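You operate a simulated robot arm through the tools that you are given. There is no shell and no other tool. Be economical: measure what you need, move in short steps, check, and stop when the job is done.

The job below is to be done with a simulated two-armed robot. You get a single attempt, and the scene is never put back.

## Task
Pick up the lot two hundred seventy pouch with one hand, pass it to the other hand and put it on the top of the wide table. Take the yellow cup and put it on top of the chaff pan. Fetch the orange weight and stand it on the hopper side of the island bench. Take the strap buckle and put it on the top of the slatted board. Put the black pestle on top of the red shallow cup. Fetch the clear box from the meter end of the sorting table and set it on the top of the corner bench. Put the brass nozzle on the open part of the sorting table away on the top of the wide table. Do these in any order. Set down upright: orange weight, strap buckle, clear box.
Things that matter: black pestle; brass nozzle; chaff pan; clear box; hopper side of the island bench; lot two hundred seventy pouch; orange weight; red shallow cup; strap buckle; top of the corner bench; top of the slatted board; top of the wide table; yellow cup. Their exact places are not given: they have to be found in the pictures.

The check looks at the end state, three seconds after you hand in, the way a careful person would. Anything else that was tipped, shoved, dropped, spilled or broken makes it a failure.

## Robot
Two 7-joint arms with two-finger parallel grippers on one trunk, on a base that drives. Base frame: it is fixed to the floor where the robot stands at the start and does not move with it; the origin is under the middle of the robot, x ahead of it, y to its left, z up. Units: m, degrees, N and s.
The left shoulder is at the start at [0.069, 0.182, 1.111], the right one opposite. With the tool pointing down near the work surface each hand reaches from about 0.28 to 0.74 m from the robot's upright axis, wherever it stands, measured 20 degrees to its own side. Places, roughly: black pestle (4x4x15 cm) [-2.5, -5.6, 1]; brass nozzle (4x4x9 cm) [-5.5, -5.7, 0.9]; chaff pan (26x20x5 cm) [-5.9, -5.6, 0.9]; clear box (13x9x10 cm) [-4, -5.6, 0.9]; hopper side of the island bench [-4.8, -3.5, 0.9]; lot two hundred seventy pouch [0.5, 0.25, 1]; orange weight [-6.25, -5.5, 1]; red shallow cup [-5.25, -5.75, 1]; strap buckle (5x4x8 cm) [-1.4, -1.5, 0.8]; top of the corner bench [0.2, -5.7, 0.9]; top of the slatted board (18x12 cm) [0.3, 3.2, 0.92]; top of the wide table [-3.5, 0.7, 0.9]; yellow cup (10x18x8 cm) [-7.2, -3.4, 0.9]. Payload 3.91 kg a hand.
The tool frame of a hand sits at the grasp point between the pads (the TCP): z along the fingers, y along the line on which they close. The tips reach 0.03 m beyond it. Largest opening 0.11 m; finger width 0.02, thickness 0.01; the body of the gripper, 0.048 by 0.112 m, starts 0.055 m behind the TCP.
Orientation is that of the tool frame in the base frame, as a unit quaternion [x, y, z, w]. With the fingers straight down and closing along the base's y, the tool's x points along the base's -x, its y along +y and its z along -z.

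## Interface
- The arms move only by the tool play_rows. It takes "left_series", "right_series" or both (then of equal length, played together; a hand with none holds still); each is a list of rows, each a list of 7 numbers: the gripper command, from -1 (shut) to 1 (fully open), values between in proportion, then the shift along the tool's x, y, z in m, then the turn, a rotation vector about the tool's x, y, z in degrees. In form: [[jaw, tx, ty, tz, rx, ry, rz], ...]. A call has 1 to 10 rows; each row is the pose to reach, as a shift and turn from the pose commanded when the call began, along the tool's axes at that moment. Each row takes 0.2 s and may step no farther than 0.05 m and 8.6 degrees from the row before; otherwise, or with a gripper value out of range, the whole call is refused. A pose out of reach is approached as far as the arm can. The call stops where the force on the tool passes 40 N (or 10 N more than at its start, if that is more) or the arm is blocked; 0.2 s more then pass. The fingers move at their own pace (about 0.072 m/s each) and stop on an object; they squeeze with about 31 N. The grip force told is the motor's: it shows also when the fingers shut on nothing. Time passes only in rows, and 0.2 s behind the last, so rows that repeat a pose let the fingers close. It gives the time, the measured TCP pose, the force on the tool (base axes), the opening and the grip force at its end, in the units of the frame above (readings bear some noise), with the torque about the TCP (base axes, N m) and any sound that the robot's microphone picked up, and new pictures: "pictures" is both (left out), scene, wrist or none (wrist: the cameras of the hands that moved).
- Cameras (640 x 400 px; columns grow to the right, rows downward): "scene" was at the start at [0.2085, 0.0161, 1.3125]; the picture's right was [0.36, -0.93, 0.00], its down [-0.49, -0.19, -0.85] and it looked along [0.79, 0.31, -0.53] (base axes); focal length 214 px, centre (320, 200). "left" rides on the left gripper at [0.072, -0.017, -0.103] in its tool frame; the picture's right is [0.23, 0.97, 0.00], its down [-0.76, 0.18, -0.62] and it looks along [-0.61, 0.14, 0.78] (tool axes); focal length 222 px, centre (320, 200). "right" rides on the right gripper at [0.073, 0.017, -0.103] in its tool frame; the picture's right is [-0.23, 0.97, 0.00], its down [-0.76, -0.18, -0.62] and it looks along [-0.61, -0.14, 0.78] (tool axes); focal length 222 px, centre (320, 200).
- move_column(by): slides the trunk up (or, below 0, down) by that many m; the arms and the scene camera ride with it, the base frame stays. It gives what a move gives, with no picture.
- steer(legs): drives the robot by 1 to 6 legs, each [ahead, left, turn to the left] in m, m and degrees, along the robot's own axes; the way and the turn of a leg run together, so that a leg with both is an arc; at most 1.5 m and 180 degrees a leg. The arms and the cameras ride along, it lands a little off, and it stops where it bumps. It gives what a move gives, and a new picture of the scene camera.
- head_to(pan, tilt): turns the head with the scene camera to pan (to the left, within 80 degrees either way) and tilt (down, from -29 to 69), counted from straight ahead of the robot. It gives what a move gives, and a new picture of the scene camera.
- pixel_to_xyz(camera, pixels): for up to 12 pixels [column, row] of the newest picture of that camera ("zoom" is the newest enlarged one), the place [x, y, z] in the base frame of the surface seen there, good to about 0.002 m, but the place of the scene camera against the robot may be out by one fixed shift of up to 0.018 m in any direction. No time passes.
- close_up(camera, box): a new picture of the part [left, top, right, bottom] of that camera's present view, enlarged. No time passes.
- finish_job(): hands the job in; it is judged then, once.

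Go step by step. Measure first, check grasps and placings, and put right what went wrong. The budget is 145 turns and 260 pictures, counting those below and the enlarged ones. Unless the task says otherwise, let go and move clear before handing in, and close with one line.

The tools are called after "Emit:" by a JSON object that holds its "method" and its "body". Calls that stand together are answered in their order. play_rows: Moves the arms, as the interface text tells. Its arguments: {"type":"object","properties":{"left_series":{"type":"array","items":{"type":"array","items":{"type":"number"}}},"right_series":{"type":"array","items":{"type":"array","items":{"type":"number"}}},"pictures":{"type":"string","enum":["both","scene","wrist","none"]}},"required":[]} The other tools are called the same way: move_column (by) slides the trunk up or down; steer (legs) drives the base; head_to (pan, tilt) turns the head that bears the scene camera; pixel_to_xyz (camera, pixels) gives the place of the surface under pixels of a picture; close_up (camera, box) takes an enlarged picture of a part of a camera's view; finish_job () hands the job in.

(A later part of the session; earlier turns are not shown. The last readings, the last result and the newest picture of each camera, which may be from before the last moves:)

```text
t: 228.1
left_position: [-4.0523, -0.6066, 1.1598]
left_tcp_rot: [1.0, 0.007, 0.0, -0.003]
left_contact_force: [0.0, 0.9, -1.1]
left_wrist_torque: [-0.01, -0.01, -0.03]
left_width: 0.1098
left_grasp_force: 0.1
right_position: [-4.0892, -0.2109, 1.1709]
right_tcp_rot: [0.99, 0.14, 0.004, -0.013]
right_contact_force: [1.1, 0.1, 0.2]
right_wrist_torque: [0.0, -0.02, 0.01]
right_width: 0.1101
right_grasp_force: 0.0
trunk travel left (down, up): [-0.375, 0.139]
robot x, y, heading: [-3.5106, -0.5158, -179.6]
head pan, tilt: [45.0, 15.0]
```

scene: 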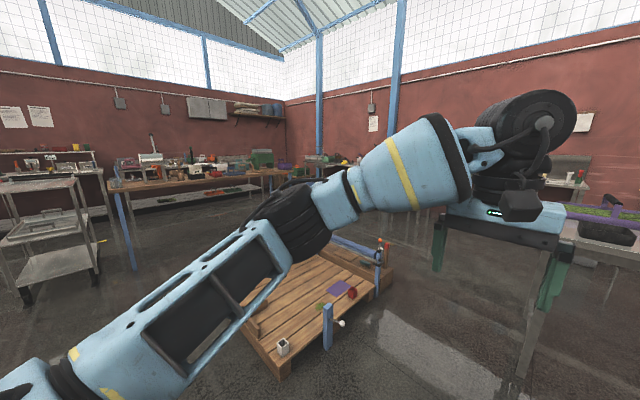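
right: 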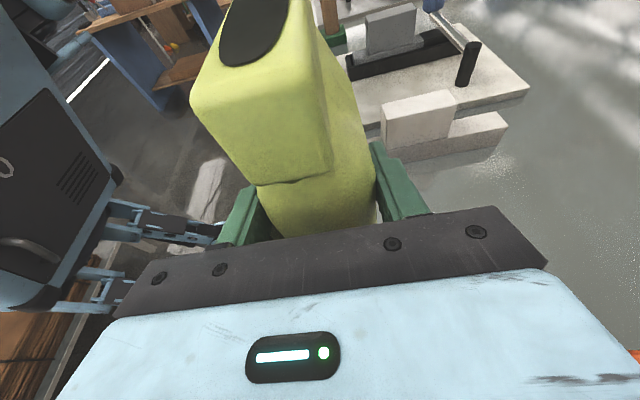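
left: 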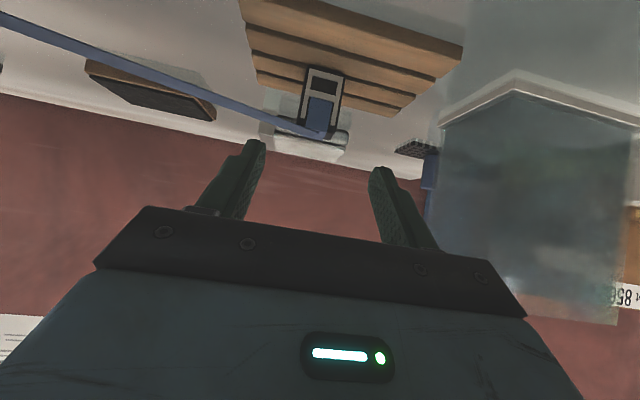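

The island bench is visible at (200,180) and a low pallet cart lies ahead-left. Measure these to plan the way to the yellow cup.

Emit:
{"method": "pixel_to_xyz", "body": {"camera": "scene", "pixels": [[280, 370], [385, 270], [360, 235], [250, 310], [115, 190], [270, 172], [190, 175], [580, 215], [420, 300], [325, 160], [30, 230], [500, 330]]}}

Emit:
{"method": "close_up", "body": {"camera": "scene", "box": [90, 110, 390, 300]}}

```text
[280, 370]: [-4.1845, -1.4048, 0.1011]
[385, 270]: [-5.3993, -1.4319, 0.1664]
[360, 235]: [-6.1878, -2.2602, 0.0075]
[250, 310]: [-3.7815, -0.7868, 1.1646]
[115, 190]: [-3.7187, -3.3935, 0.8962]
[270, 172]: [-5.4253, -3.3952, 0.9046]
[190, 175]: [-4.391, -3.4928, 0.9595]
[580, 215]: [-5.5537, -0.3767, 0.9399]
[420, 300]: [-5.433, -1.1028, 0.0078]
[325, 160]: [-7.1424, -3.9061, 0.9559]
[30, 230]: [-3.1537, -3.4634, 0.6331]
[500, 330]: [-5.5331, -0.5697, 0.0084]
```

```text
2.11 times, centred on (240, 205) of scene
```

zoom: 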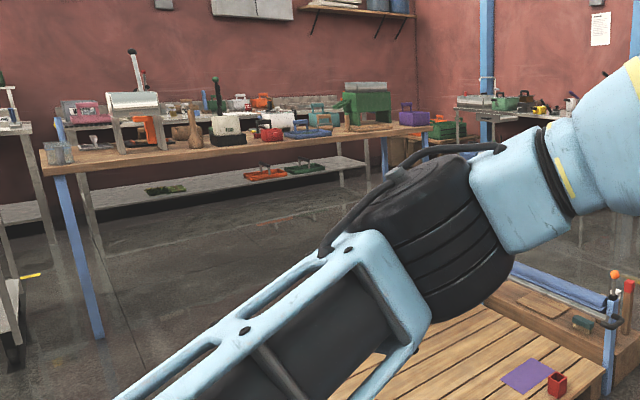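

Island bench: north edge y≈-3.39, x -3.7 to -5.45. Turn south and drive down toward it for a good look.

Emit:
{"method": "steer", "body": {"legs": [[-0.1, 0, 0], [0, 0, 90], [1.5, 0, 0], [0.5, 0, 0]]}}

Emit:
{"method": "head_to", "body": {"pan": -35, "tilt": 18}}

```text
t: 242.6
left_position: [-3.268, -3.0473, 1.1591]
left_tcp_rot: [0.698, 0.716, -0.002, -0.002]
left_contact_force: [0.3, -1.0, 0.2]
left_wrist_torque: [0.02, -0.01, 0.01]
left_width: 0.1101
left_grasp_force: 0.1
right_position: [-3.6613, -3.0871, 1.1704]
right_tcp_rot: [0.597, 0.802, -0.007, -0.012]
right_contact_force: [0.3, 0.3, 0.0]
right_wrist_torque: [-0.01, 0.0, -0.05]
right_width: 0.1101
right_grasp_force: 0.1
trunk travel left (down, up): [-0.375, 0.139]
robot x, y, heading: [-3.3645, -2.5057, -88.6]
head pan, tilt: [45.0, 15.0]
```

scene: 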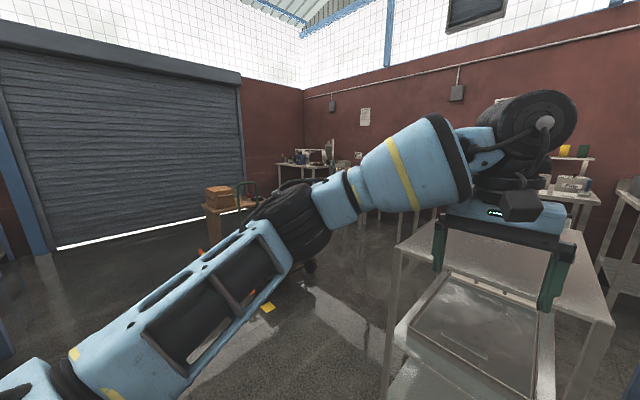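

```text
t: 244.2
left_position: [-3.2678, -3.0462, 1.159]
left_tcp_rot: [0.698, 0.716, -0.002, -0.002]
left_contact_force: [0.0, 0.3, 0.0]
left_wrist_torque: [-0.02, -0.03, 0.0]
left_width: 0.1102
left_grasp_force: 0.2
right_position: [-3.6622, -3.0872, 1.1707]
right_tcp_rot: [0.597, 0.802, -0.006, -0.012]
right_contact_force: [0.5, 0.2, 0.3]
right_wrist_torque: [0.01, 0.02, 0.0]
right_width: 0.1099
right_grasp_force: 0.1
trunk travel left (down, up): [-0.375, 0.139]
robot x, y, heading: [-3.3674, -2.5034, -88.6]
head pan, tilt: [-35.0, 18.0]
```

scene: 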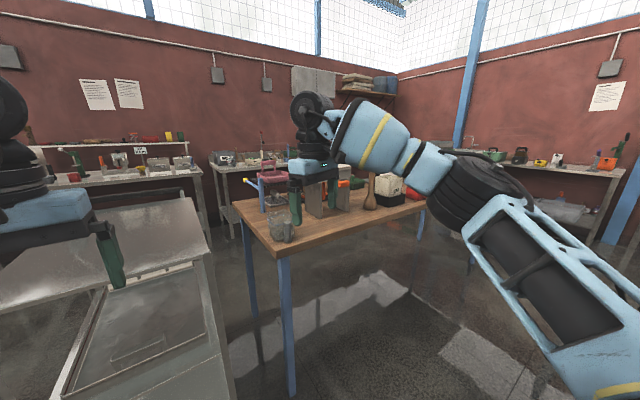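

A metal table stands in front and the island bench to the right. I'll pull both hands in 15 cm so I can slide along the bench's north side safely.

Emit:
{"method": "play_rows", "body": {"left_series": [[1, 0.04, 0, 0, 0, 0, 0], [1, 0.08, 0, 0, 0, 0, 0], [1, 0.12, 0, 0, 0, 0, 0], [1, 0.15, 0, 0, 0, 0, 0]], "right_series": [[1, 0.04, 0.01, 0, 0, 0, 4], [1, 0.08, 0.02, 0, 0, 0, 8], [1, 0.12, 0.03, 0, 0, 0, 12], [1, 0.15, 0.04, 0, 0, 0, 15.5]], "pictures": "none"}}

Emit:
{"method": "steer", "body": {"legs": [[0.22, 0, -1.4], [0, -1.45, 0]]}}

Emit:
{"method": "head_to", "body": {"pan": 0, "tilt": 25}}

```text
t: 245.2
left_position: [-3.2709, -2.8966, 1.1595]
left_tcp_rot: [0.699, 0.716, -0.002, -0.001]
left_contact_force: [0.3, 0.4, 0.0]
left_wrist_torque: [-0.03, -0.01, 0.01]
left_width: 0.1103
left_grasp_force: 0.2
right_position: [-3.6665, -2.9324, 1.1714]
right_tcp_rot: [0.7, 0.714, -0.008, -0.012]
right_contact_force: [-0.9, -0.2, 0.0]
right_wrist_torque: [-0.01, -0.01, 0.0]
right_width: 0.11
right_grasp_force: 0.1
trunk travel left (down, up): [-0.375, 0.139]
robot x, y, heading: [-3.3653, -2.5032, -88.9]
head pan, tilt: [-35.0, 18.0]
```

```text
t: 259.4
left_position: [-4.7409, -3.1108, 1.1592]
left_tcp_rot: [0.705, 0.709, -0.002, -0.001]
left_contact_force: [0.1, -0.9, 0.5]
left_wrist_torque: [0.0, 0.02, -0.02]
left_width: 0.1101
left_grasp_force: 0.2
right_position: [-5.1395, -3.1394, 1.1721]
right_tcp_rot: [0.706, 0.708, -0.009, -0.012]
right_contact_force: [-0.2, 0.2, -0.1]
right_wrist_torque: [-0.03, 0.0, -0.01]
right_width: 0.1098
right_grasp_force: 0.1
trunk travel left (down, up): [-0.375, 0.139]
robot x, y, heading: [-4.8296, -2.7209, -90.1]
head pan, tilt: [-35.0, 18.0]
```

scene: 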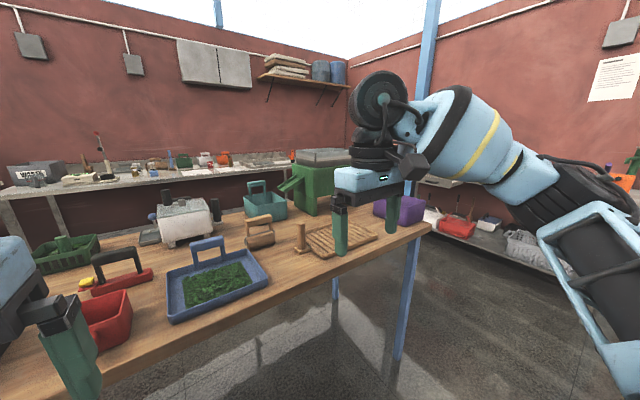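

```text
t: 260.4
left_position: [-4.7418, -3.1122, 1.1607]
left_tcp_rot: [0.705, 0.71, -0.002, -0.003]
left_contact_force: [-0.3, 0.5, 0.0]
left_wrist_torque: [0.02, 0.02, 0.01]
left_width: 0.1101
left_grasp_force: 0.0
right_position: [-5.1391, -3.14, 1.1715]
right_tcp_rot: [0.707, 0.708, -0.008, -0.012]
right_contact_force: [-0.1, 0.0, 0.0]
right_wrist_torque: [0.01, 0.03, -0.01]
right_width: 0.11
right_grasp_force: 0.2
trunk travel left (down, up): [-0.375, 0.139]
robot x, y, heading: [-4.8319, -2.7201, -90.1]
head pan, tilt: [0.0, 25.0]
```

scene: 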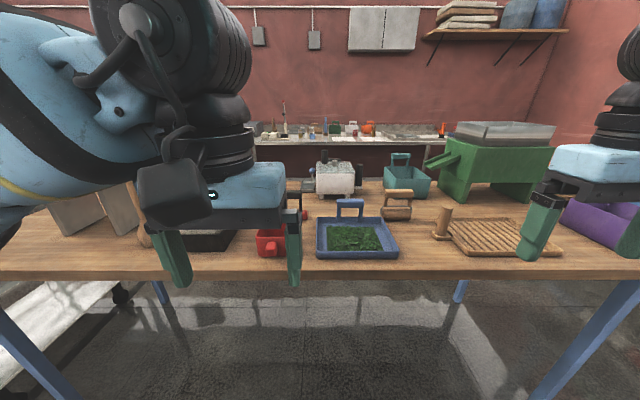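

The green hopper machine is at (500,165) on the bench. Measure the layout and possible free spots around (415,240).

Emit:
{"method": "pixel_to_xyz", "body": {"camera": "scene", "pixels": [[415, 240], [415, 262], [360, 262], [415, 215], [440, 235], [395, 250], [455, 265], [495, 165], [430, 180], [395, 205], [290, 190], [310, 265]]}}

Emit:
{"method": "close_up", "body": {"camera": "scene", "box": [250, 100, 640, 310]}}

```text
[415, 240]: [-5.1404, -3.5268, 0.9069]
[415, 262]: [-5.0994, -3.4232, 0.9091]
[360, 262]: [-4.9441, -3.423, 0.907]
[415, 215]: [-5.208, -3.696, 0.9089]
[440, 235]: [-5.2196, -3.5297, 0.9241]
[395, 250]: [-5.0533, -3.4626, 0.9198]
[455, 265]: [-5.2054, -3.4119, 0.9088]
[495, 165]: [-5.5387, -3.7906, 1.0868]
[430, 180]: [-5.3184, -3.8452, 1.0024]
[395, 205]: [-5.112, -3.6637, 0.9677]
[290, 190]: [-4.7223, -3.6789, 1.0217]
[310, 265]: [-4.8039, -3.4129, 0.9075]
```

```text
1.64 times, centred on (445, 205) of scene
```

zoom: 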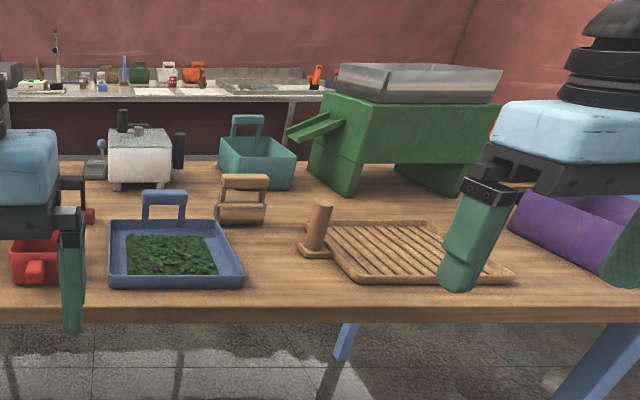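

A free spot exists at about (-5.12, -3.49), near the hopper on the north strip. Continue west to find the yellow cup near (-7.2, -3.4).

Emit:
{"method": "steer", "body": {"legs": [[0, -1.4, 0]]}}

Emit:
{"method": "head_to", "body": {"pan": -55, "tilt": 22}}

```text
t: 272.8
left_position: [-6.1287, -3.1096, 1.1592]
left_tcp_rot: [0.706, 0.708, -0.002, -0.002]
left_contact_force: [-0.2, 0.4, -0.3]
left_wrist_torque: [-0.02, -0.03, 0.03]
left_width: 0.1103
left_grasp_force: 0.0
right_position: [-6.5255, -3.1358, 1.1722]
right_tcp_rot: [0.707, 0.707, -0.007, -0.012]
right_contact_force: [0.4, -0.3, -0.2]
right_wrist_torque: [-0.04, 0.01, 0.03]
right_width: 0.1103
right_grasp_force: 0.0
trunk travel left (down, up): [-0.375, 0.139]
robot x, y, heading: [-6.2148, -2.7146, -90.1]
head pan, tilt: [0.0, 25.0]
```

scene: 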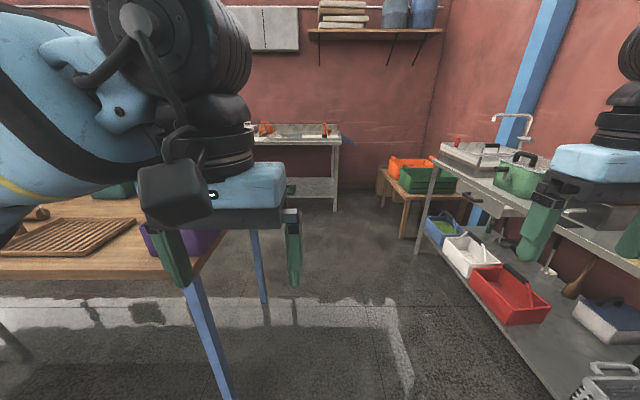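

```text
t: 274.0
left_position: [-6.1293, -3.1092, 1.1595]
left_tcp_rot: [0.706, 0.708, -0.003, -0.002]
left_contact_force: [0.8, 0.0, 0.1]
left_wrist_torque: [-0.02, 0.02, 0.0]
left_width: 0.11
left_grasp_force: 0.1
right_position: [-6.527, -3.1367, 1.1718]
right_tcp_rot: [0.707, 0.707, -0.008, -0.011]
right_contact_force: [0.5, 0.3, 0.7]
right_wrist_torque: [0.02, 0.04, -0.02]
right_width: 0.11
right_grasp_force: 0.0
trunk travel left (down, up): [-0.375, 0.139]
robot x, y, heading: [-6.2138, -2.7133, -90.4]
head pan, tilt: [-55.0, 22.0]
```

scene: 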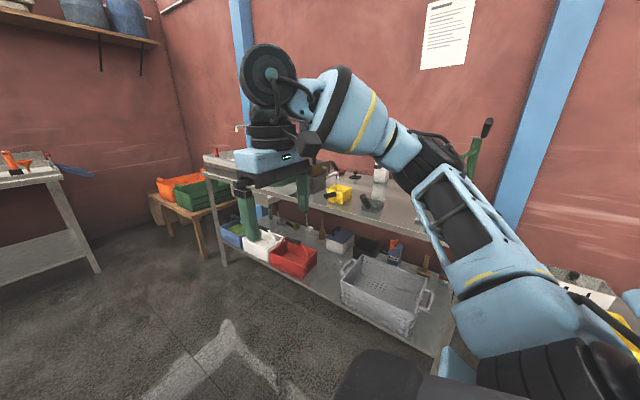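

The yellow cup is at (338,193) on the west wall table. Measure it and the table.

Emit:
{"method": "pixel_to_xyz", "body": {"camera": "scene", "pixels": [[338, 193], [328, 195], [350, 195], [338, 203], [322, 193], [340, 185], [370, 203], [380, 175], [310, 210], [340, 213], [400, 230], [450, 250]]}}

Emit:
{"method": "close_up", "body": {"camera": "scene", "box": [280, 140, 440, 240]}}

```text
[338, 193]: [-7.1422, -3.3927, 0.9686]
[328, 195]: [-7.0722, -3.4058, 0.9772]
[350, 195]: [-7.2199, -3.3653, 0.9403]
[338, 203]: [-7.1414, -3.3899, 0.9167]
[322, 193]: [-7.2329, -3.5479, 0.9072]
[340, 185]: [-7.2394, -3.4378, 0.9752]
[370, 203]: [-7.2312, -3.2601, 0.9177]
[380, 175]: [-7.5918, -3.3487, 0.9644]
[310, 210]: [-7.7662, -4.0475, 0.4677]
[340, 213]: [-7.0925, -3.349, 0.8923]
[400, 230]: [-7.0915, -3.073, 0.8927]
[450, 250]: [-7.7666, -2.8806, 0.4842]
```

```text
4.00 times, centred on (360, 190) of scene
```

zoom: 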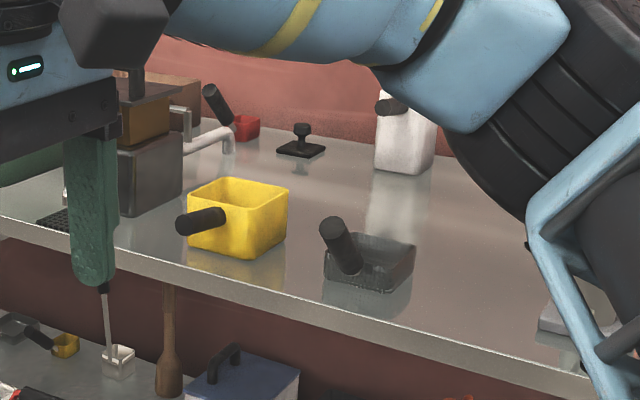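

The cup is a ~10 cm yellow box with a dark rod handle toward the east. Turn west and place myself in front, a bit to its north so it lies on the left hand's side.

Emit:
{"method": "steer", "body": {"legs": [[0, 0, -89.6], [0.3, 0.53, 0]]}}

Emit:
{"method": "head_to", "body": {"pan": 8, "tilt": 42}}

Emit:
{"method": "play_rows", "body": {"left_series": [[1, 0, 0, 0, 0, 0, 0]], "pictures": "wrist"}}

```text
t: 283.0
left_position: [-6.9203, -3.3216, 1.1594]
left_tcp_rot: [1.0, -0.006, 0.0, -0.004]
left_contact_force: [0.7, -0.3, -0.3]
left_wrist_torque: [0.02, -0.02, 0.02]
left_width: 0.1102
left_grasp_force: 0.0
right_position: [-6.9409, -2.9258, 1.1716]
right_tcp_rot: [1.0, -0.008, 0.003, -0.014]
right_contact_force: [1.3, 0.2, 0.8]
right_wrist_torque: [0.02, 0.03, 0.01]
right_width: 0.1099
right_grasp_force: 0.0
trunk travel left (down, up): [-0.375, 0.139]
robot x, y, heading: [-6.5264, -3.243, 178.9]
head pan, tilt: [-55.0, 22.0]
```

scene: 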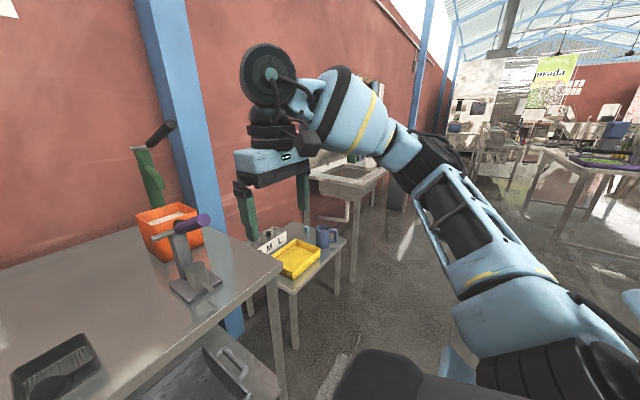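

```text
t: 284.4
left_position: [-6.9197, -3.3216, 1.1602]
left_tcp_rot: [1.0, -0.007, 0.0, -0.003]
left_contact_force: [1.0, -0.2, 0.1]
left_wrist_torque: [0.01, -0.02, 0.0]
left_width: 0.1101
left_grasp_force: 0.1
right_position: [-6.9414, -2.9269, 1.1722]
right_tcp_rot: [1.0, -0.009, 0.003, -0.014]
right_contact_force: [-0.7, 0.3, 0.2]
right_wrist_torque: [-0.01, -0.01, 0.0]
right_width: 0.1101
right_grasp_force: 0.0
trunk travel left (down, up): [-0.375, 0.139]
robot x, y, heading: [-6.5207, -3.2353, 178.8]
head pan, tilt: [8.0, 42.0]
```

scene: 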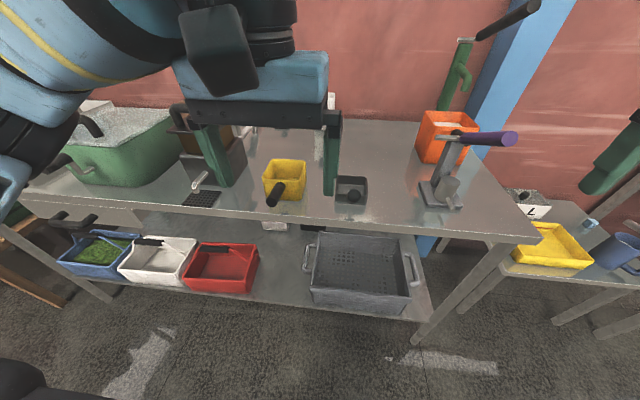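

```text
t: 284.8
left_position: [-6.9192, -3.3232, 1.1597]
left_tcp_rot: [1.0, -0.006, 0.0, -0.003]
left_contact_force: [-0.1, 0.8, -0.2]
left_wrist_torque: [0.01, -0.01, 0.0]
left_width: 0.1099
left_grasp_force: 0.1
right_position: [-6.9415, -2.9257, 1.1708]
right_tcp_rot: [1.0, -0.007, 0.003, -0.014]
right_contact_force: [-0.3, -0.8, 0.4]
right_wrist_torque: [-0.02, -0.01, -0.01]
right_width: 0.11
right_grasp_force: 0.1
trunk travel left (down, up): [-0.375, 0.139]
robot x, y, heading: [-6.5274, -3.2405, 179.0]
head pan, tilt: [8.0, 42.0]
```

left: 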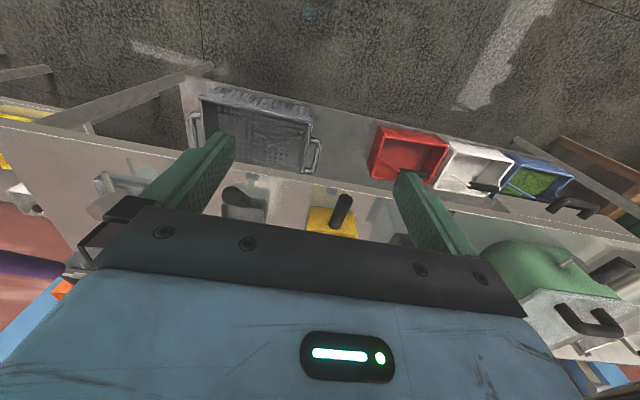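

The cup is nearly square to me with its handle toward the robot. Zoom and measure its walls.

Emit:
{"method": "close_up", "body": {"camera": "scene", "box": [240, 140, 340, 220]}}

Emit:
{"method": "pixel_to_xyz", "body": {"camera": "scene", "pixels": [[264, 162], [305, 162], [264, 178], [304, 178], [285, 159], [285, 175], [304, 190], [304, 197], [270, 200], [280, 185], [266, 186], [330, 205]]}}

```text
5.00 times, centred on (290, 180) of scene
```

zoom: 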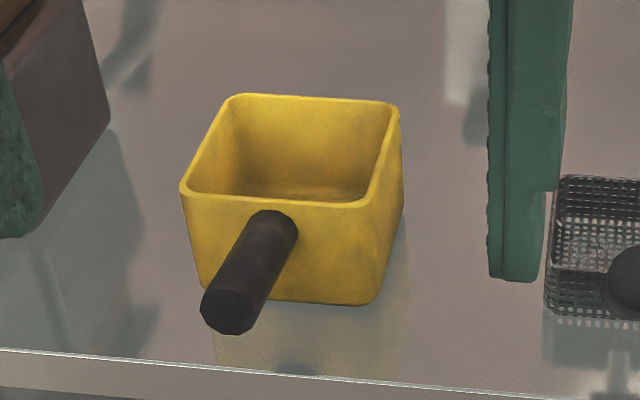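

```text
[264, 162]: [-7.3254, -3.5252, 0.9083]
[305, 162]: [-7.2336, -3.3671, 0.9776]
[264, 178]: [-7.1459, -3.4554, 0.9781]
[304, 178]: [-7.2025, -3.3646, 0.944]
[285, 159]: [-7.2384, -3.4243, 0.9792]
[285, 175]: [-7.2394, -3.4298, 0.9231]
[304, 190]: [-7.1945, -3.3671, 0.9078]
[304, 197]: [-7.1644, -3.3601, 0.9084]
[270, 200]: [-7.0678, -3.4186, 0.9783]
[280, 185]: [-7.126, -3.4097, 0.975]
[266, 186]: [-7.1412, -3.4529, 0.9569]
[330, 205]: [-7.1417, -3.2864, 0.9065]
```

Emit:
{"method": "pixel_to_xyz", "body": {"camera": "zoom", "pixels": [[188, 190], [366, 203], [234, 98], [394, 108], [280, 195], [310, 100], [212, 140], [385, 150], [245, 318], [275, 235]]}}

Emit:
{"method": "pixel_to_xyz", "body": {"camera": "left", "pixels": [[312, 210], [355, 212], [340, 210], [345, 200], [330, 230], [310, 230], [356, 232], [290, 220], [230, 215]]}}

```text
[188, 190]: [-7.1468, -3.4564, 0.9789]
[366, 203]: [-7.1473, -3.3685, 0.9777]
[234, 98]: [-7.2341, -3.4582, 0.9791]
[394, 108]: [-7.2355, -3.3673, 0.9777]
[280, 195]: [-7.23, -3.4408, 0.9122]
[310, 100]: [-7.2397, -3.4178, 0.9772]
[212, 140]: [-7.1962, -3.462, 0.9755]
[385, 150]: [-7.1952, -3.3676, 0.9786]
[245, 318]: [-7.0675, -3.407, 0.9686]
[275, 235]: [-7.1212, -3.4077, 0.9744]
```

```text
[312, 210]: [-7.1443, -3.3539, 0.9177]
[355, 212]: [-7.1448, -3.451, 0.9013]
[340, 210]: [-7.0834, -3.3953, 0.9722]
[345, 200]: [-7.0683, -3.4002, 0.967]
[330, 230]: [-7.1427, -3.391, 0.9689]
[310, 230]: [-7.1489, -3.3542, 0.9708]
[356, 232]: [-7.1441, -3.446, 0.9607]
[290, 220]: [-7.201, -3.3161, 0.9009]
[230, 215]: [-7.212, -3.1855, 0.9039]
```

The cup spans y -3.446..-3.354 (9.6 cm), centre x≈-7.191, rim z 0.969. I'll straddle it with the left hand fully open from above.

Emit:
{"method": "play_rows", "body": {"left_series": [[1, -0.045, 0.014, 0.01, 0, 0, -0.7], [1, -0.09, 0.027, 0.02, 0, 0, -0.7], [1, -0.135, 0.04, 0.03, 0, 0, -0.7], [1, -0.18, 0.053, 0.04, 0, 0, -0.7], [1, -0.225, 0.066, 0.05, 0, 0, -0.7], [1, -0.27, 0.0793, 0.06, 0, 0, -0.7], [1, -0.27, 0.0793, 0.09, 0, 0, -0.7], [1, -0.27, 0.0793, 0.12, 0, 0, -0.7], [1, -0.27, 0.0793, 0.12, 0, 0, -0.7]], "pictures": "both"}}

```text
t: 286.8
left_position: [-7.1903, -3.3967, 1.0379]
left_tcp_rot: [1.0, 0.001, 0.0, -0.002]
left_contact_force: [-0.1, -0.3, 0.1]
left_wrist_torque: [-0.02, 0.0, -0.02]
left_width: 0.11
left_grasp_force: 0.1
right_position: [-6.9407, -2.9242, 1.1715]
right_tcp_rot: [1.0, -0.008, 0.002, -0.013]
right_contact_force: [0.5, 1.0, -0.3]
right_wrist_torque: [0.02, -0.02, -0.03]
right_width: 0.1102
right_grasp_force: 0.1
trunk travel left (down, up): [-0.375, 0.139]
robot x, y, heading: [-6.5228, -3.2405, 179.0]
head pan, tilt: [8.0, 42.0]
```

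scene: 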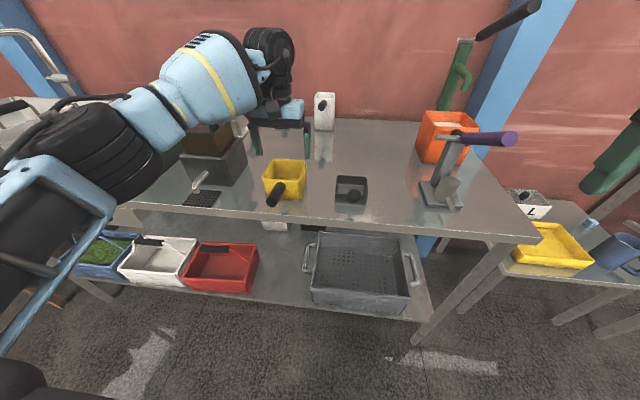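
left: 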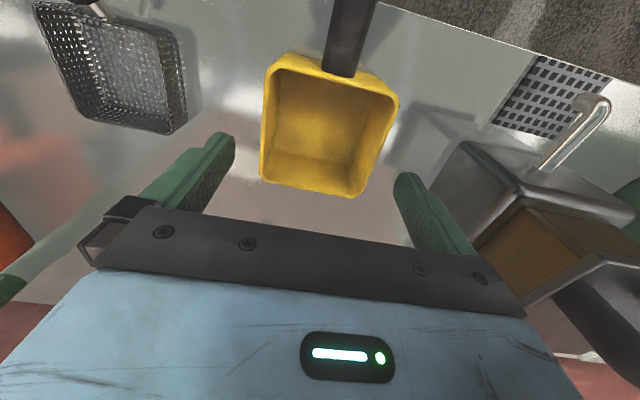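

Emit:
{"method": "pixel_to_xyz", "body": {"camera": "left", "pixels": [[262, 175], [363, 195], [397, 95], [272, 65], [265, 130], [385, 140], [310, 190], [330, 70]]}}

```text
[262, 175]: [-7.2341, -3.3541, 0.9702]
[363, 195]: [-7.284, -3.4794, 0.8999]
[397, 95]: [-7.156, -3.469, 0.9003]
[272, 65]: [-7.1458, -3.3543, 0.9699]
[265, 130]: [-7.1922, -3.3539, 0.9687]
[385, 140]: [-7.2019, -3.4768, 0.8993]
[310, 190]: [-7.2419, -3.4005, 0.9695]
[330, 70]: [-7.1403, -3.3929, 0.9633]
```

Aligned within 3 mm; descend and close.

Emit:
{"method": "play_rows", "body": {"left_series": [[1, 0, 0.0035, 0.03, 0, 0, 0], [1, 0, 0.0035, 0.06, 0, 0, 0], [1, 0, 0.0035, 0.093, 0, 0, 0], [1, 0, 0.0035, 0.093, 0, 0, 0], [-1, 0, 0.0035, 0.093, 0, 0, 0], [-1, 0, 0.0035, 0.093, 0, 0, 0], [-1, 0, 0.0035, 0.093, 0, 0, 0], [-1, 0, 0.0035, 0.073, 0, 0, 0], [-1, 0, 0.0035, 0.043, 0, 0, 0], [-1, 0, 0.0035, 0.003, 0, 0, 0]], "pictures": "both"}}

```text
t: 289.0
left_position: [-7.1902, -3.4, 1.0365]
left_tcp_rot: [1.0, -0.001, 0.0, -0.003]
left_contact_force: [0.1, 0.1, -0.4]
left_wrist_torque: [-0.01, 0.01, -0.01]
left_width: 0.0996
left_grasp_force: 30.8
right_position: [-6.9403, -2.9254, 1.1728]
right_tcp_rot: [1.0, -0.008, 0.003, -0.014]
right_contact_force: [0.1, 0.0, -0.6]
right_wrist_torque: [0.02, 0.01, 0.01]
right_width: 0.1099
right_grasp_force: 0.0
trunk travel left (down, up): [-0.375, 0.139]
robot x, y, heading: [-6.5283, -3.2416, 179.2]
head pan, tilt: [8.0, 42.0]
```

scene: 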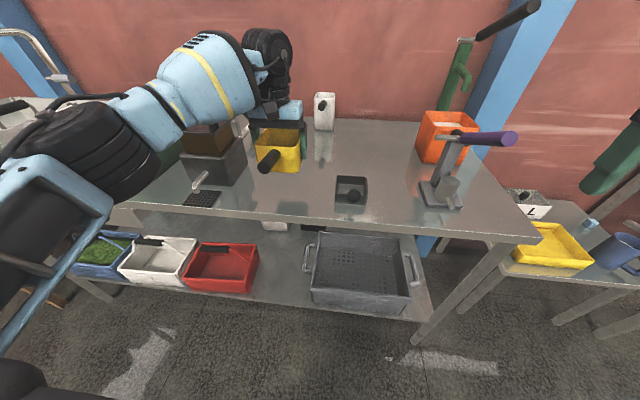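
left: 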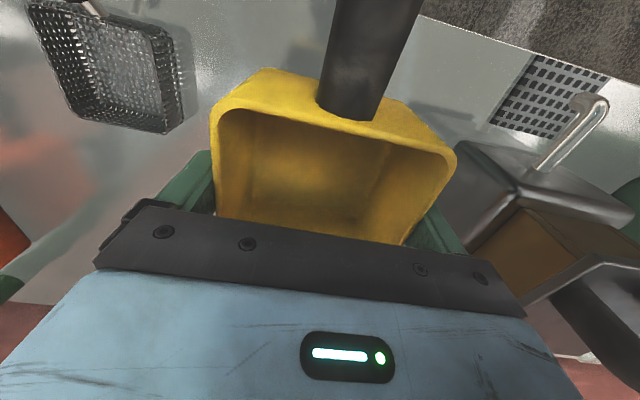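

The cup is held level. Lift and tuck it, back off, and turn south toward the sorting table.

Emit:
{"method": "play_rows", "body": {"left_series": [[-1, 0, 0, -0.04, 0, 0, 0], [-1, 0.02, 0, -0.08, 0, 0, 0], [-1, 0.05, 0, -0.11, 0, 0, 0], [-1, 0.095, 0, -0.12, 0, 0, 0], [-1, 0.14, -0.02, -0.12, 0, 0, 0], [-1, 0.185, -0.04, -0.12, 0, 0, 0], [-1, 0.23, -0.06, -0.12, 0, 0, 0]], "pictures": "none"}}

Emit:
{"method": "steer", "body": {"legs": [[-0.2, 0, 0], [0, 0, 91], [1.1, 0.15, 0]]}}

Emit:
{"method": "head_to", "body": {"pan": 15, "tilt": 25}}

```text
t: 290.6
left_position: [-6.9592, -3.341, 1.1577]
left_tcp_rot: [1.0, 0.0, 0.0, -0.003]
left_contact_force: [-0.7, 0.6, -1.0]
left_wrist_torque: [-0.03, 0.06, 0.0]
left_width: 0.0996
left_grasp_force: 31.8
right_position: [-6.9407, -2.9257, 1.1719]
right_tcp_rot: [1.0, -0.008, 0.003, -0.014]
right_contact_force: [0.5, 0.0, -0.2]
right_wrist_torque: [-0.01, -0.01, 0.0]
right_width: 0.1101
right_grasp_force: 0.0
trunk travel left (down, up): [-0.375, 0.139]
robot x, y, heading: [-6.5241, -3.2424, 179.1]
head pan, tilt: [8.0, 42.0]
```

```text
t: 301.3
left_position: [-6.0407, -4.7765, 1.1575]
left_tcp_rot: [0.695, 0.719, -0.002, -0.002]
left_contact_force: [-0.8, -0.1, -0.9]
left_wrist_torque: [0.0, -0.01, -0.03]
left_width: 0.0995
left_grasp_force: 30.7
right_position: [-6.4599, -4.7721, 1.1725]
right_tcp_rot: [0.7, 0.714, -0.008, -0.012]
right_contact_force: [0.4, 0.0, 0.9]
right_wrist_torque: [0.02, -0.06, 0.02]
right_width: 0.1099
right_grasp_force: 0.1
trunk travel left (down, up): [-0.375, 0.139]
robot x, y, heading: [-6.1581, -4.3434, -89.0]
head pan, tilt: [8.0, 42.0]
```

scene: 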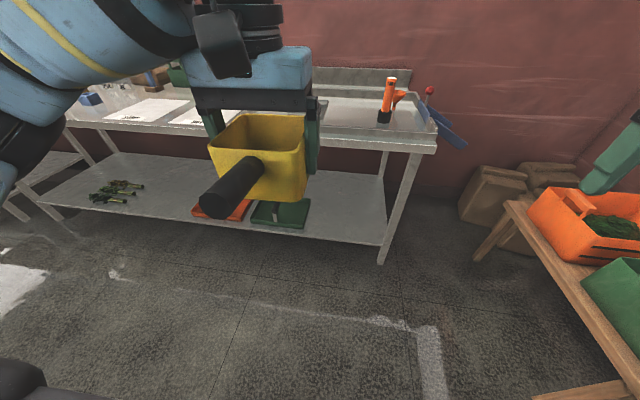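

```text
t: 302.1
left_position: [-6.0416, -4.775, 1.1578]
left_tcp_rot: [0.695, 0.719, -0.002, -0.002]
left_contact_force: [0.2, 0.4, -1.1]
left_wrist_torque: [0.0, 0.04, 0.02]
left_width: 0.0995
left_grasp_force: 31.4
right_position: [-6.4588, -4.7717, 1.1725]
right_tcp_rot: [0.7, 0.714, -0.008, -0.012]
right_contact_force: [-0.1, -0.7, -0.1]
right_wrist_torque: [-0.02, 0.01, -0.01]
right_width: 0.1098
right_grasp_force: 0.1
trunk travel left (down, up): [-0.375, 0.139]
robot x, y, heading: [-6.1562, -4.3438, -88.9]
head pan, tilt: [15.0, 25.0]
```

scene: 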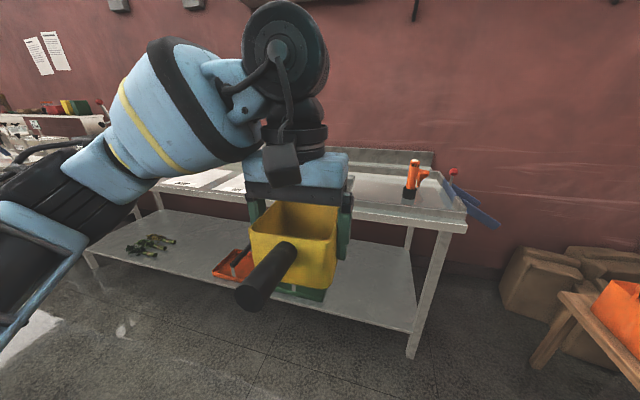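

An orange object stands at (412,178); the pan should be behind my hand. Zoom, then slide left 0.4 m for a view.

Emit:
{"method": "close_up", "body": {"camera": "scene", "box": [340, 140, 500, 240]}}

Emit:
{"method": "pixel_to_xyz", "body": {"camera": "scene", "pixels": [[411, 178], [410, 196], [420, 175], [400, 220], [370, 190], [455, 215]]}}

Emit:
{"method": "steer", "body": {"legs": [[0, 0.55, -1]]}}

Emit:
{"method": "head_to", "body": {"pan": -22, "tilt": 30}}

```text
4.00 times, centred on (420, 190) of scene
```

zoom: 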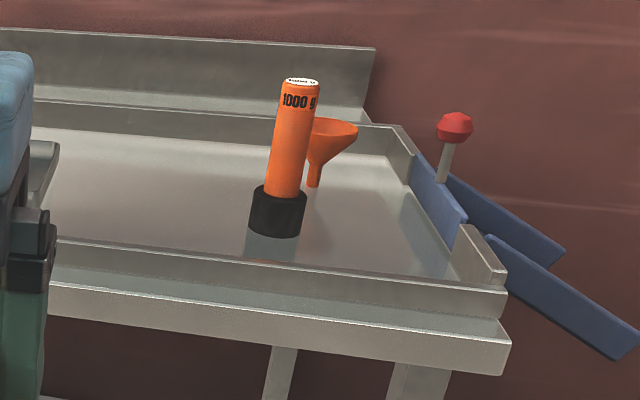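

```text
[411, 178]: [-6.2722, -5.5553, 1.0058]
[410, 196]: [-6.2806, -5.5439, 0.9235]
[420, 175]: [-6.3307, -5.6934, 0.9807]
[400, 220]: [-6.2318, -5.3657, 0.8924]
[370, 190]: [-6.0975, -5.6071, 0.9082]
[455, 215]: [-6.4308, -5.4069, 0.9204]
```

```text
t: 305.2
left_position: [-5.7637, -4.7728, 1.1574]
left_tcp_rot: [0.692, 0.722, -0.001, 0.0]
left_contact_force: [1.0, 0.4, -1.1]
left_wrist_torque: [-0.02, 0.0, -0.03]
left_width: 0.0997
left_grasp_force: 31.1
right_position: [-6.1813, -4.7697, 1.1702]
right_tcp_rot: [0.697, 0.717, -0.007, -0.01]
right_contact_force: [0.5, 1.0, 1.1]
right_wrist_torque: [0.01, 0.0, 0.02]
right_width: 0.11
right_grasp_force: 0.0
trunk travel left (down, up): [-0.375, 0.139]
robot x, y, heading: [-5.8758, -4.3396, -88.9]
head pan, tilt: [15.0, 25.0]
stopped in leg 1: the robot was blocked; the commanded pose is now the measured one
```

scene: 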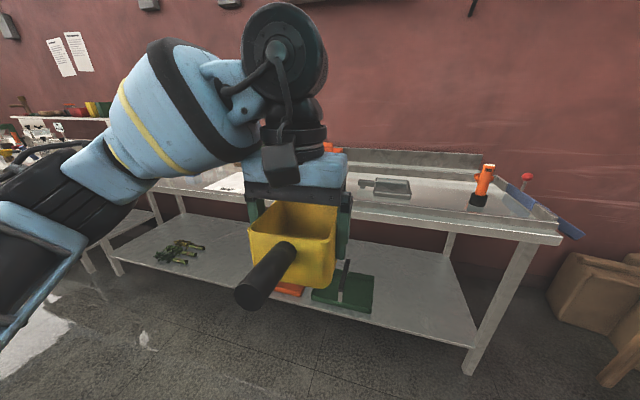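

```text
t: 306.3
left_position: [-5.766, -4.773, 1.1589]
left_tcp_rot: [0.693, 0.721, 0.001, 0.001]
left_contact_force: [0.3, -0.5, -0.8]
left_wrist_torque: [-0.03, 0.0, -0.05]
left_width: 0.0999
left_grasp_force: 31.1
right_position: [-6.184, -4.7691, 1.1703]
right_tcp_rot: [0.698, 0.716, -0.007, -0.009]
right_contact_force: [-0.4, 0.6, 0.9]
right_wrist_torque: [-0.05, -0.01, 0.0]
right_width: 0.1103
right_grasp_force: 0.0
trunk travel left (down, up): [-0.375, 0.139]
robot x, y, heading: [-5.8741, -4.3429, -88.7]
head pan, tilt: [-22.0, 30.0]
```

scene: 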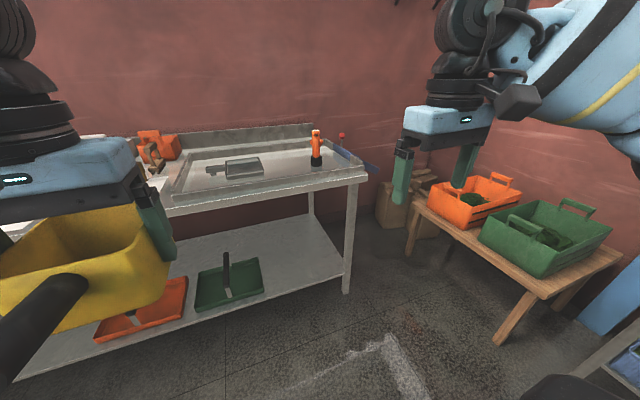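

The base bumped something on its left (the bench end); I'll move slightly right and ahead, off it. The weight is the orange "1000 g" cylinder; the grey pan is at (240,167). Measure the pan.

Emit:
{"method": "pixel_to_xyz", "body": {"camera": "scene", "pixels": [[243, 167], [228, 165], [262, 165], [228, 177], [262, 172], [212, 168], [280, 180], [315, 160], [317, 140], [200, 195], [155, 145], [180, 165]]}}

Emit:
{"method": "close_up", "body": {"camera": "scene", "box": [130, 110, 350, 220]}}

Emit:
{"method": "steer", "body": {"legs": [[0, -0.1, 0], [0.45, 0, -1.3]]}}

```text
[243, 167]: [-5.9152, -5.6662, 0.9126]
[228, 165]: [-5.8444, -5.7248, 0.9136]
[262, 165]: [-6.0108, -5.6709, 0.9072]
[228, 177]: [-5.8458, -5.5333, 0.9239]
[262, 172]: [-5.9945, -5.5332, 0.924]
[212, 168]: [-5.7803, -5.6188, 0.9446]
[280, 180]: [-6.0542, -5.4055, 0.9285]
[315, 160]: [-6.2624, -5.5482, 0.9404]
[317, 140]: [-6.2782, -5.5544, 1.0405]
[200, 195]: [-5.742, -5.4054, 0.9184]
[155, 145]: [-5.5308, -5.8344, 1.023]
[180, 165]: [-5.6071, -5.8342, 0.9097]
```

```text
2.91 times, centred on (240, 165) of scene
```

zoom: 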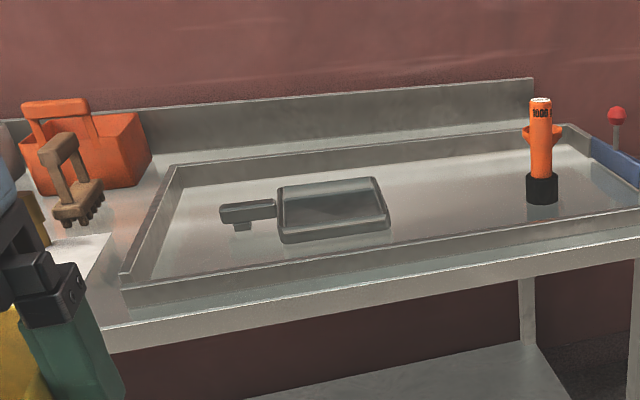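

```text
t: 310.2
left_position: [-5.8672, -5.23, 1.1576]
left_tcp_rot: [0.701, 0.713, -0.003, -0.002]
left_contact_force: [-0.6, -1.3, -1.6]
left_wrist_torque: [0.02, -0.01, 0.03]
left_width: 0.0996
left_grasp_force: 31.2
right_position: [-6.2838, -5.2158, 1.1718]
right_tcp_rot: [0.707, 0.707, -0.009, -0.013]
right_contact_force: [0.6, -0.1, -0.9]
right_wrist_torque: [0.01, -0.02, 0.01]
right_width: 0.1103
right_grasp_force: 0.0
trunk travel left (down, up): [-0.375, 0.139]
robot x, y, heading: [-5.9759, -4.7946, -90.3]
head pan, tilt: [-22.0, 30.0]
```

scene: 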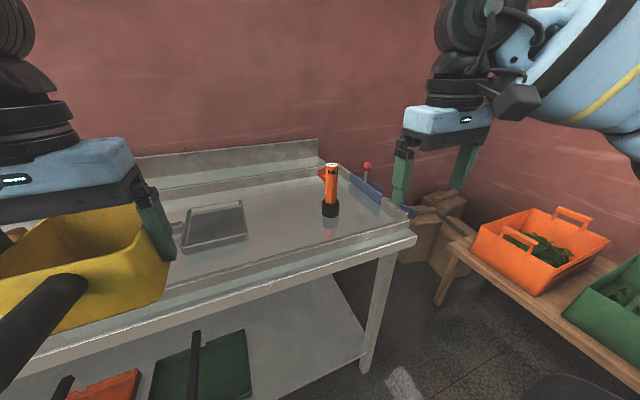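

Pan interior centre ≈(-5.92, -5.615) true, rim only ~1.5 cm high. Roll 0.2 m closer and look down with the head toward it.

Emit:
{"method": "steer", "body": {"legs": [[0.2, 0, 0.3]]}}

Emit:
{"method": "play_rows", "body": {"left_series": [[-1, 0, -0.01, 0, 0, 0, 0], [-1, -0.03, -0.03, 0, 0, 0, 0], [-1, -0.075, -0.05, 0, 0, 0, 0]], "pictures": "both"}}

```text
t: 311.8
left_position: [-5.8654, -5.4276, 1.1578]
left_tcp_rot: [0.7, 0.714, -0.003, -0.002]
left_contact_force: [-0.4, -0.2, -1.3]
left_wrist_torque: [0.01, -0.01, -0.01]
left_width: 0.0997
left_grasp_force: 30.8
right_position: [-6.2832, -5.4122, 1.1731]
right_tcp_rot: [0.706, 0.708, -0.01, -0.012]
right_contact_force: [0.5, -0.3, 0.3]
right_wrist_torque: [0.02, 0.0, 0.0]
right_width: 0.1102
right_grasp_force: 0.1
trunk travel left (down, up): [-0.375, 0.139]
robot x, y, heading: [-5.977, -4.9919, -90.2]
head pan, tilt: [-22.0, 30.0]
```

scene: 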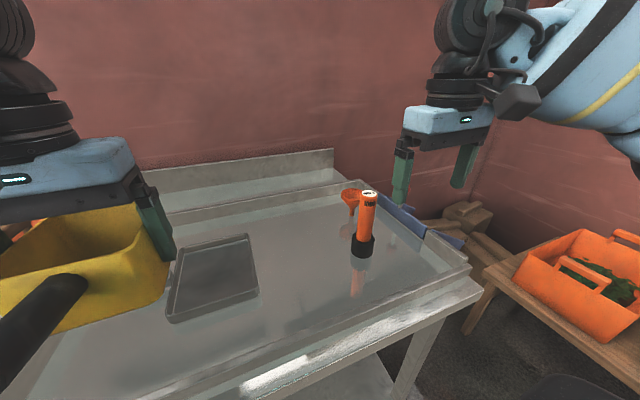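

```text
t: 312.6
left_position: [-5.9154, -5.5044, 1.1574]
left_tcp_rot: [0.701, 0.713, -0.003, -0.002]
left_contact_force: [0.1, 0.1, -0.9]
left_wrist_torque: [0.03, -0.01, 0.0]
left_width: 0.0999
left_grasp_force: 30.9
right_position: [-6.2853, -5.4132, 1.1717]
right_tcp_rot: [0.707, 0.707, -0.009, -0.013]
right_contact_force: [-0.2, -0.4, 0.2]
right_wrist_torque: [0.02, -0.05, -0.01]
right_width: 0.1101
right_grasp_force: 0.1
trunk travel left (down, up): [-0.375, 0.139]
robot x, y, heading: [-5.9763, -4.9933, -90.2]
head pan, tilt: [-22.0, 30.0]
```

scene: 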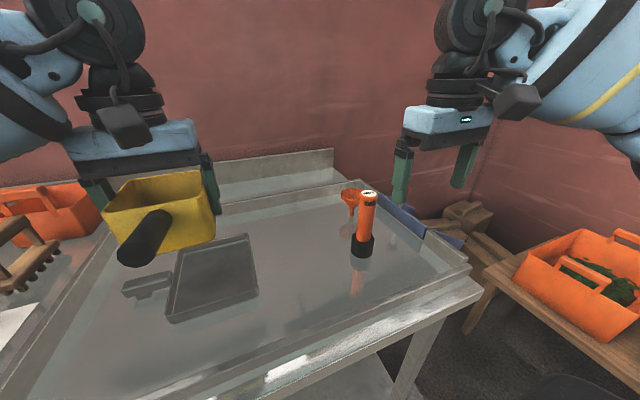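
left: 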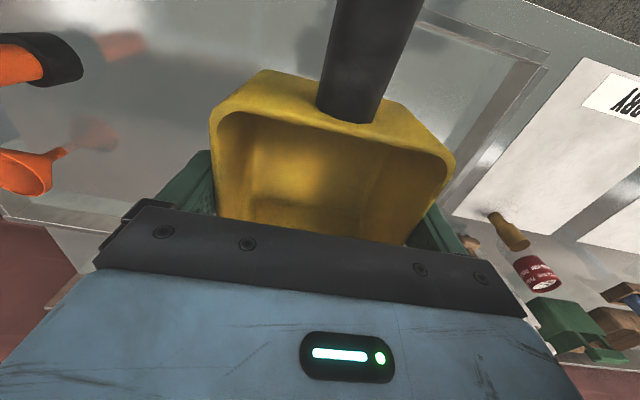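

Now the pan is clear in the scene (165-258, 235-322). Measure its interior corners and the weight.

Emit:
{"method": "pixel_to_xyz", "body": {"camera": "scene", "pixels": [[182, 252], [245, 238], [172, 318], [258, 292], [213, 275], [200, 262], [240, 285], [145, 285], [366, 195], [365, 240], [362, 255], [350, 200]]}}

Emit:
{"method": "close_up", "body": {"camera": "scene", "box": [100, 170, 300, 340]}}

```text
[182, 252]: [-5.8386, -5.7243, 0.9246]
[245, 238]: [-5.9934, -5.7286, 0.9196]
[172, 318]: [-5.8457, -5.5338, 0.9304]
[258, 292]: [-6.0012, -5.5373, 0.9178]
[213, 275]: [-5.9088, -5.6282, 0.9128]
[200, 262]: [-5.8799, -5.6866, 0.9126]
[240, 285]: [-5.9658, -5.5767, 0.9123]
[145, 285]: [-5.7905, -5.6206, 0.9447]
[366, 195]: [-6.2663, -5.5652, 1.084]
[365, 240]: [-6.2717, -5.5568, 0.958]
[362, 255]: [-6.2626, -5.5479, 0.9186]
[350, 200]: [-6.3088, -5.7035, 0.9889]
```

```text
2.35 times, centred on (200, 255) of scene
```

zoom: 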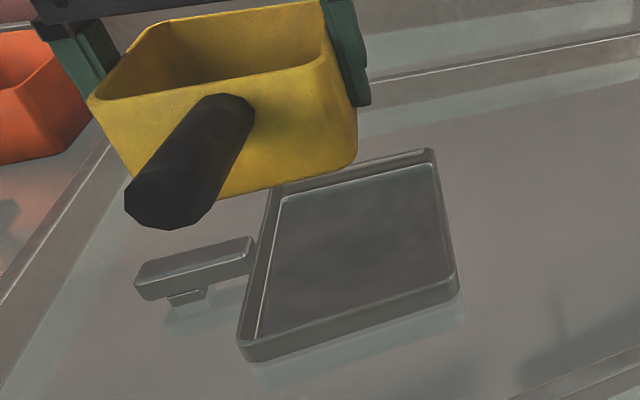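

Pan floor true z≈0.903, centre ≈(-5.918, -5.615). Move above and lower the cup to just over the floor.

Emit:
{"method": "play_rows", "body": {"left_series": [[-1, -0.04, -0.002, 0, 0, 0, 0], [-1, -0.08, -0.004, 0, 0, 0, 0], [-1, -0.11, -0.005, 0.02, 0, 0, 0], [-1, -0.11, -0.005, 0.065, 0, 0, 0], [-1, -0.11, -0.005, 0.11, 0, 0, 0], [-1, -0.11, -0.005, 0.155, 0, 0, 0], [-1, -0.11, -0.005, 0.185, 0, 0, 0], [-1, -0.11, -0.005, 0.2, 0, 0, 0], [-1, -0.11, -0.005, 0.2, 0, 0, 0]], "pictures": "scene"}}

Emit:
{"method": "close_up", "body": {"camera": "scene", "box": [100, 150, 320, 340]}}

```text
t: 314.5
left_position: [-5.9187, -5.6135, 0.9669]
left_tcp_rot: [0.701, 0.713, -0.007, 0.002]
left_contact_force: [1.6, 5.4, 14.6]
left_wrist_torque: [0.14, -0.88, 0.22]
left_width: 0.0998
left_grasp_force: 30.9
right_position: [-6.2842, -5.4118, 1.1725]
right_tcp_rot: [0.706, 0.708, -0.01, -0.011]
right_contact_force: [0.4, 0.0, 0.2]
right_wrist_torque: [0.01, 0.01, -0.04]
right_width: 0.1099
right_grasp_force: 0.0
trunk travel left (down, up): [-0.375, 0.139]
robot x, y, heading: [-5.9723, -4.9926, -90.1]
head pan, tilt: [-22.0, 30.0]
stopped in row 9 (left hand): the force on the tool passed its limit at 42 N (the readings are from after the stop); the commanded pose is now the measured one
```

scene: 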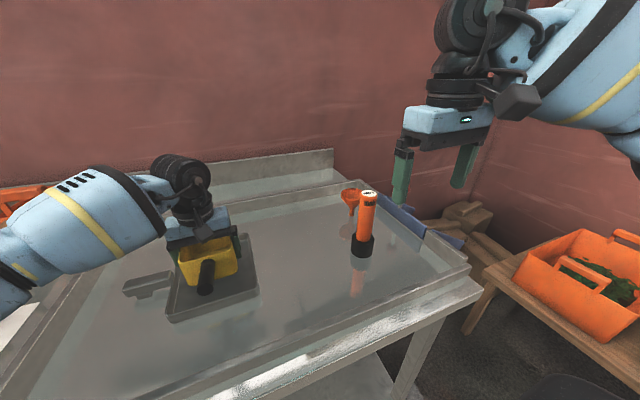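

```text
2.11 times, centred on (210, 245) of scene
```

zoom: 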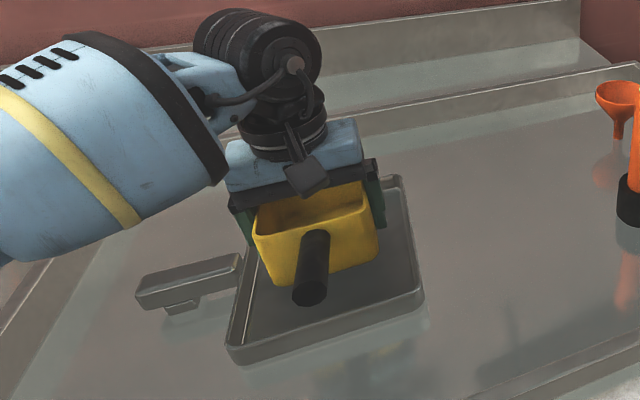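

The cup touched early (TCP 0.967, torque shows contact on its east side). Raise 1 cm, shift 12 mm west and lower again in small steps.

Emit:
{"method": "play_rows", "body": {"left_series": [[-1, 0, 0, -0.012, 0, 0, 0], [-1, 0, -0.012, -0.012, 0, 0, 0], [-1, 0, -0.012, -0.004, 0, 0, 0], [-1, 0, -0.012, 0.002, 0, 0, 0], [-1, 0, -0.012, 0.006, 0, 0, 0], [-1, 0, -0.012, 0.009, 0, 0, 0], [-1, 0, -0.012, 0.011, 0, 0, 0], [-1, 0, -0.012, 0.013, 0, 0, 0], [-1, 0, -0.012, 0.013, 0, 0, 0]], "pictures": "both"}}

```text
t: 316.0
left_position: [-5.9304, -5.6151, 0.9607]
left_tcp_rot: [0.699, 0.715, -0.01, 0.002]
left_contact_force: [0.8, 6.0, 14.9]
left_wrist_torque: [0.44, -0.79, 0.3]
left_width: 0.1001
left_grasp_force: 31.3
right_position: [-6.2843, -5.4119, 1.1715]
right_tcp_rot: [0.707, 0.708, -0.009, -0.011]
right_contact_force: [-0.6, 0.0, -1.4]
right_wrist_torque: [0.04, 0.0, -0.03]
right_width: 0.1098
right_grasp_force: 0.1
trunk travel left (down, up): [-0.375, 0.139]
robot x, y, heading: [-5.973, -4.9901, -90.1]
head pan, tilt: [-22.0, 30.0]
stopped in row 7 (left hand): the force on the tool passed its limit at 42 N (the readings are from after the stop); the commanded pose is now the measured one
```

scene: 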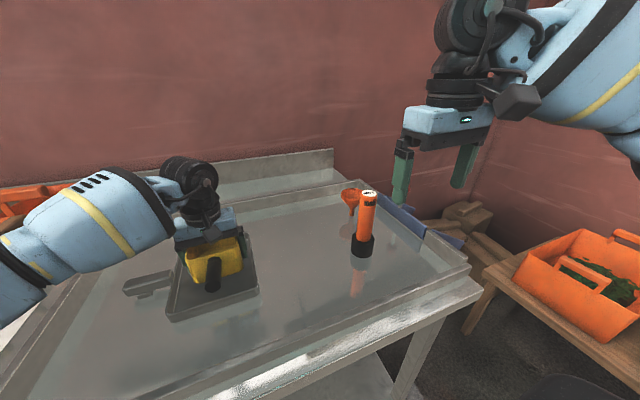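
left: 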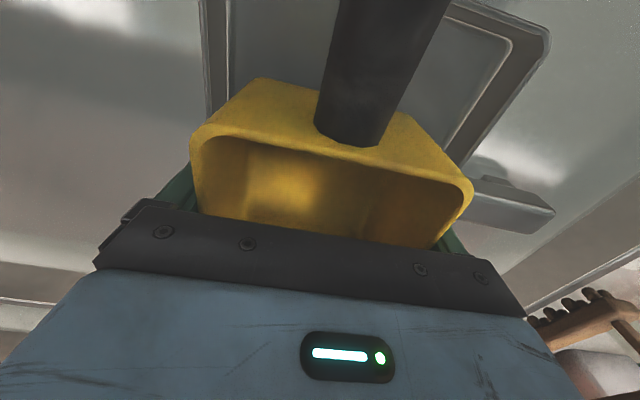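

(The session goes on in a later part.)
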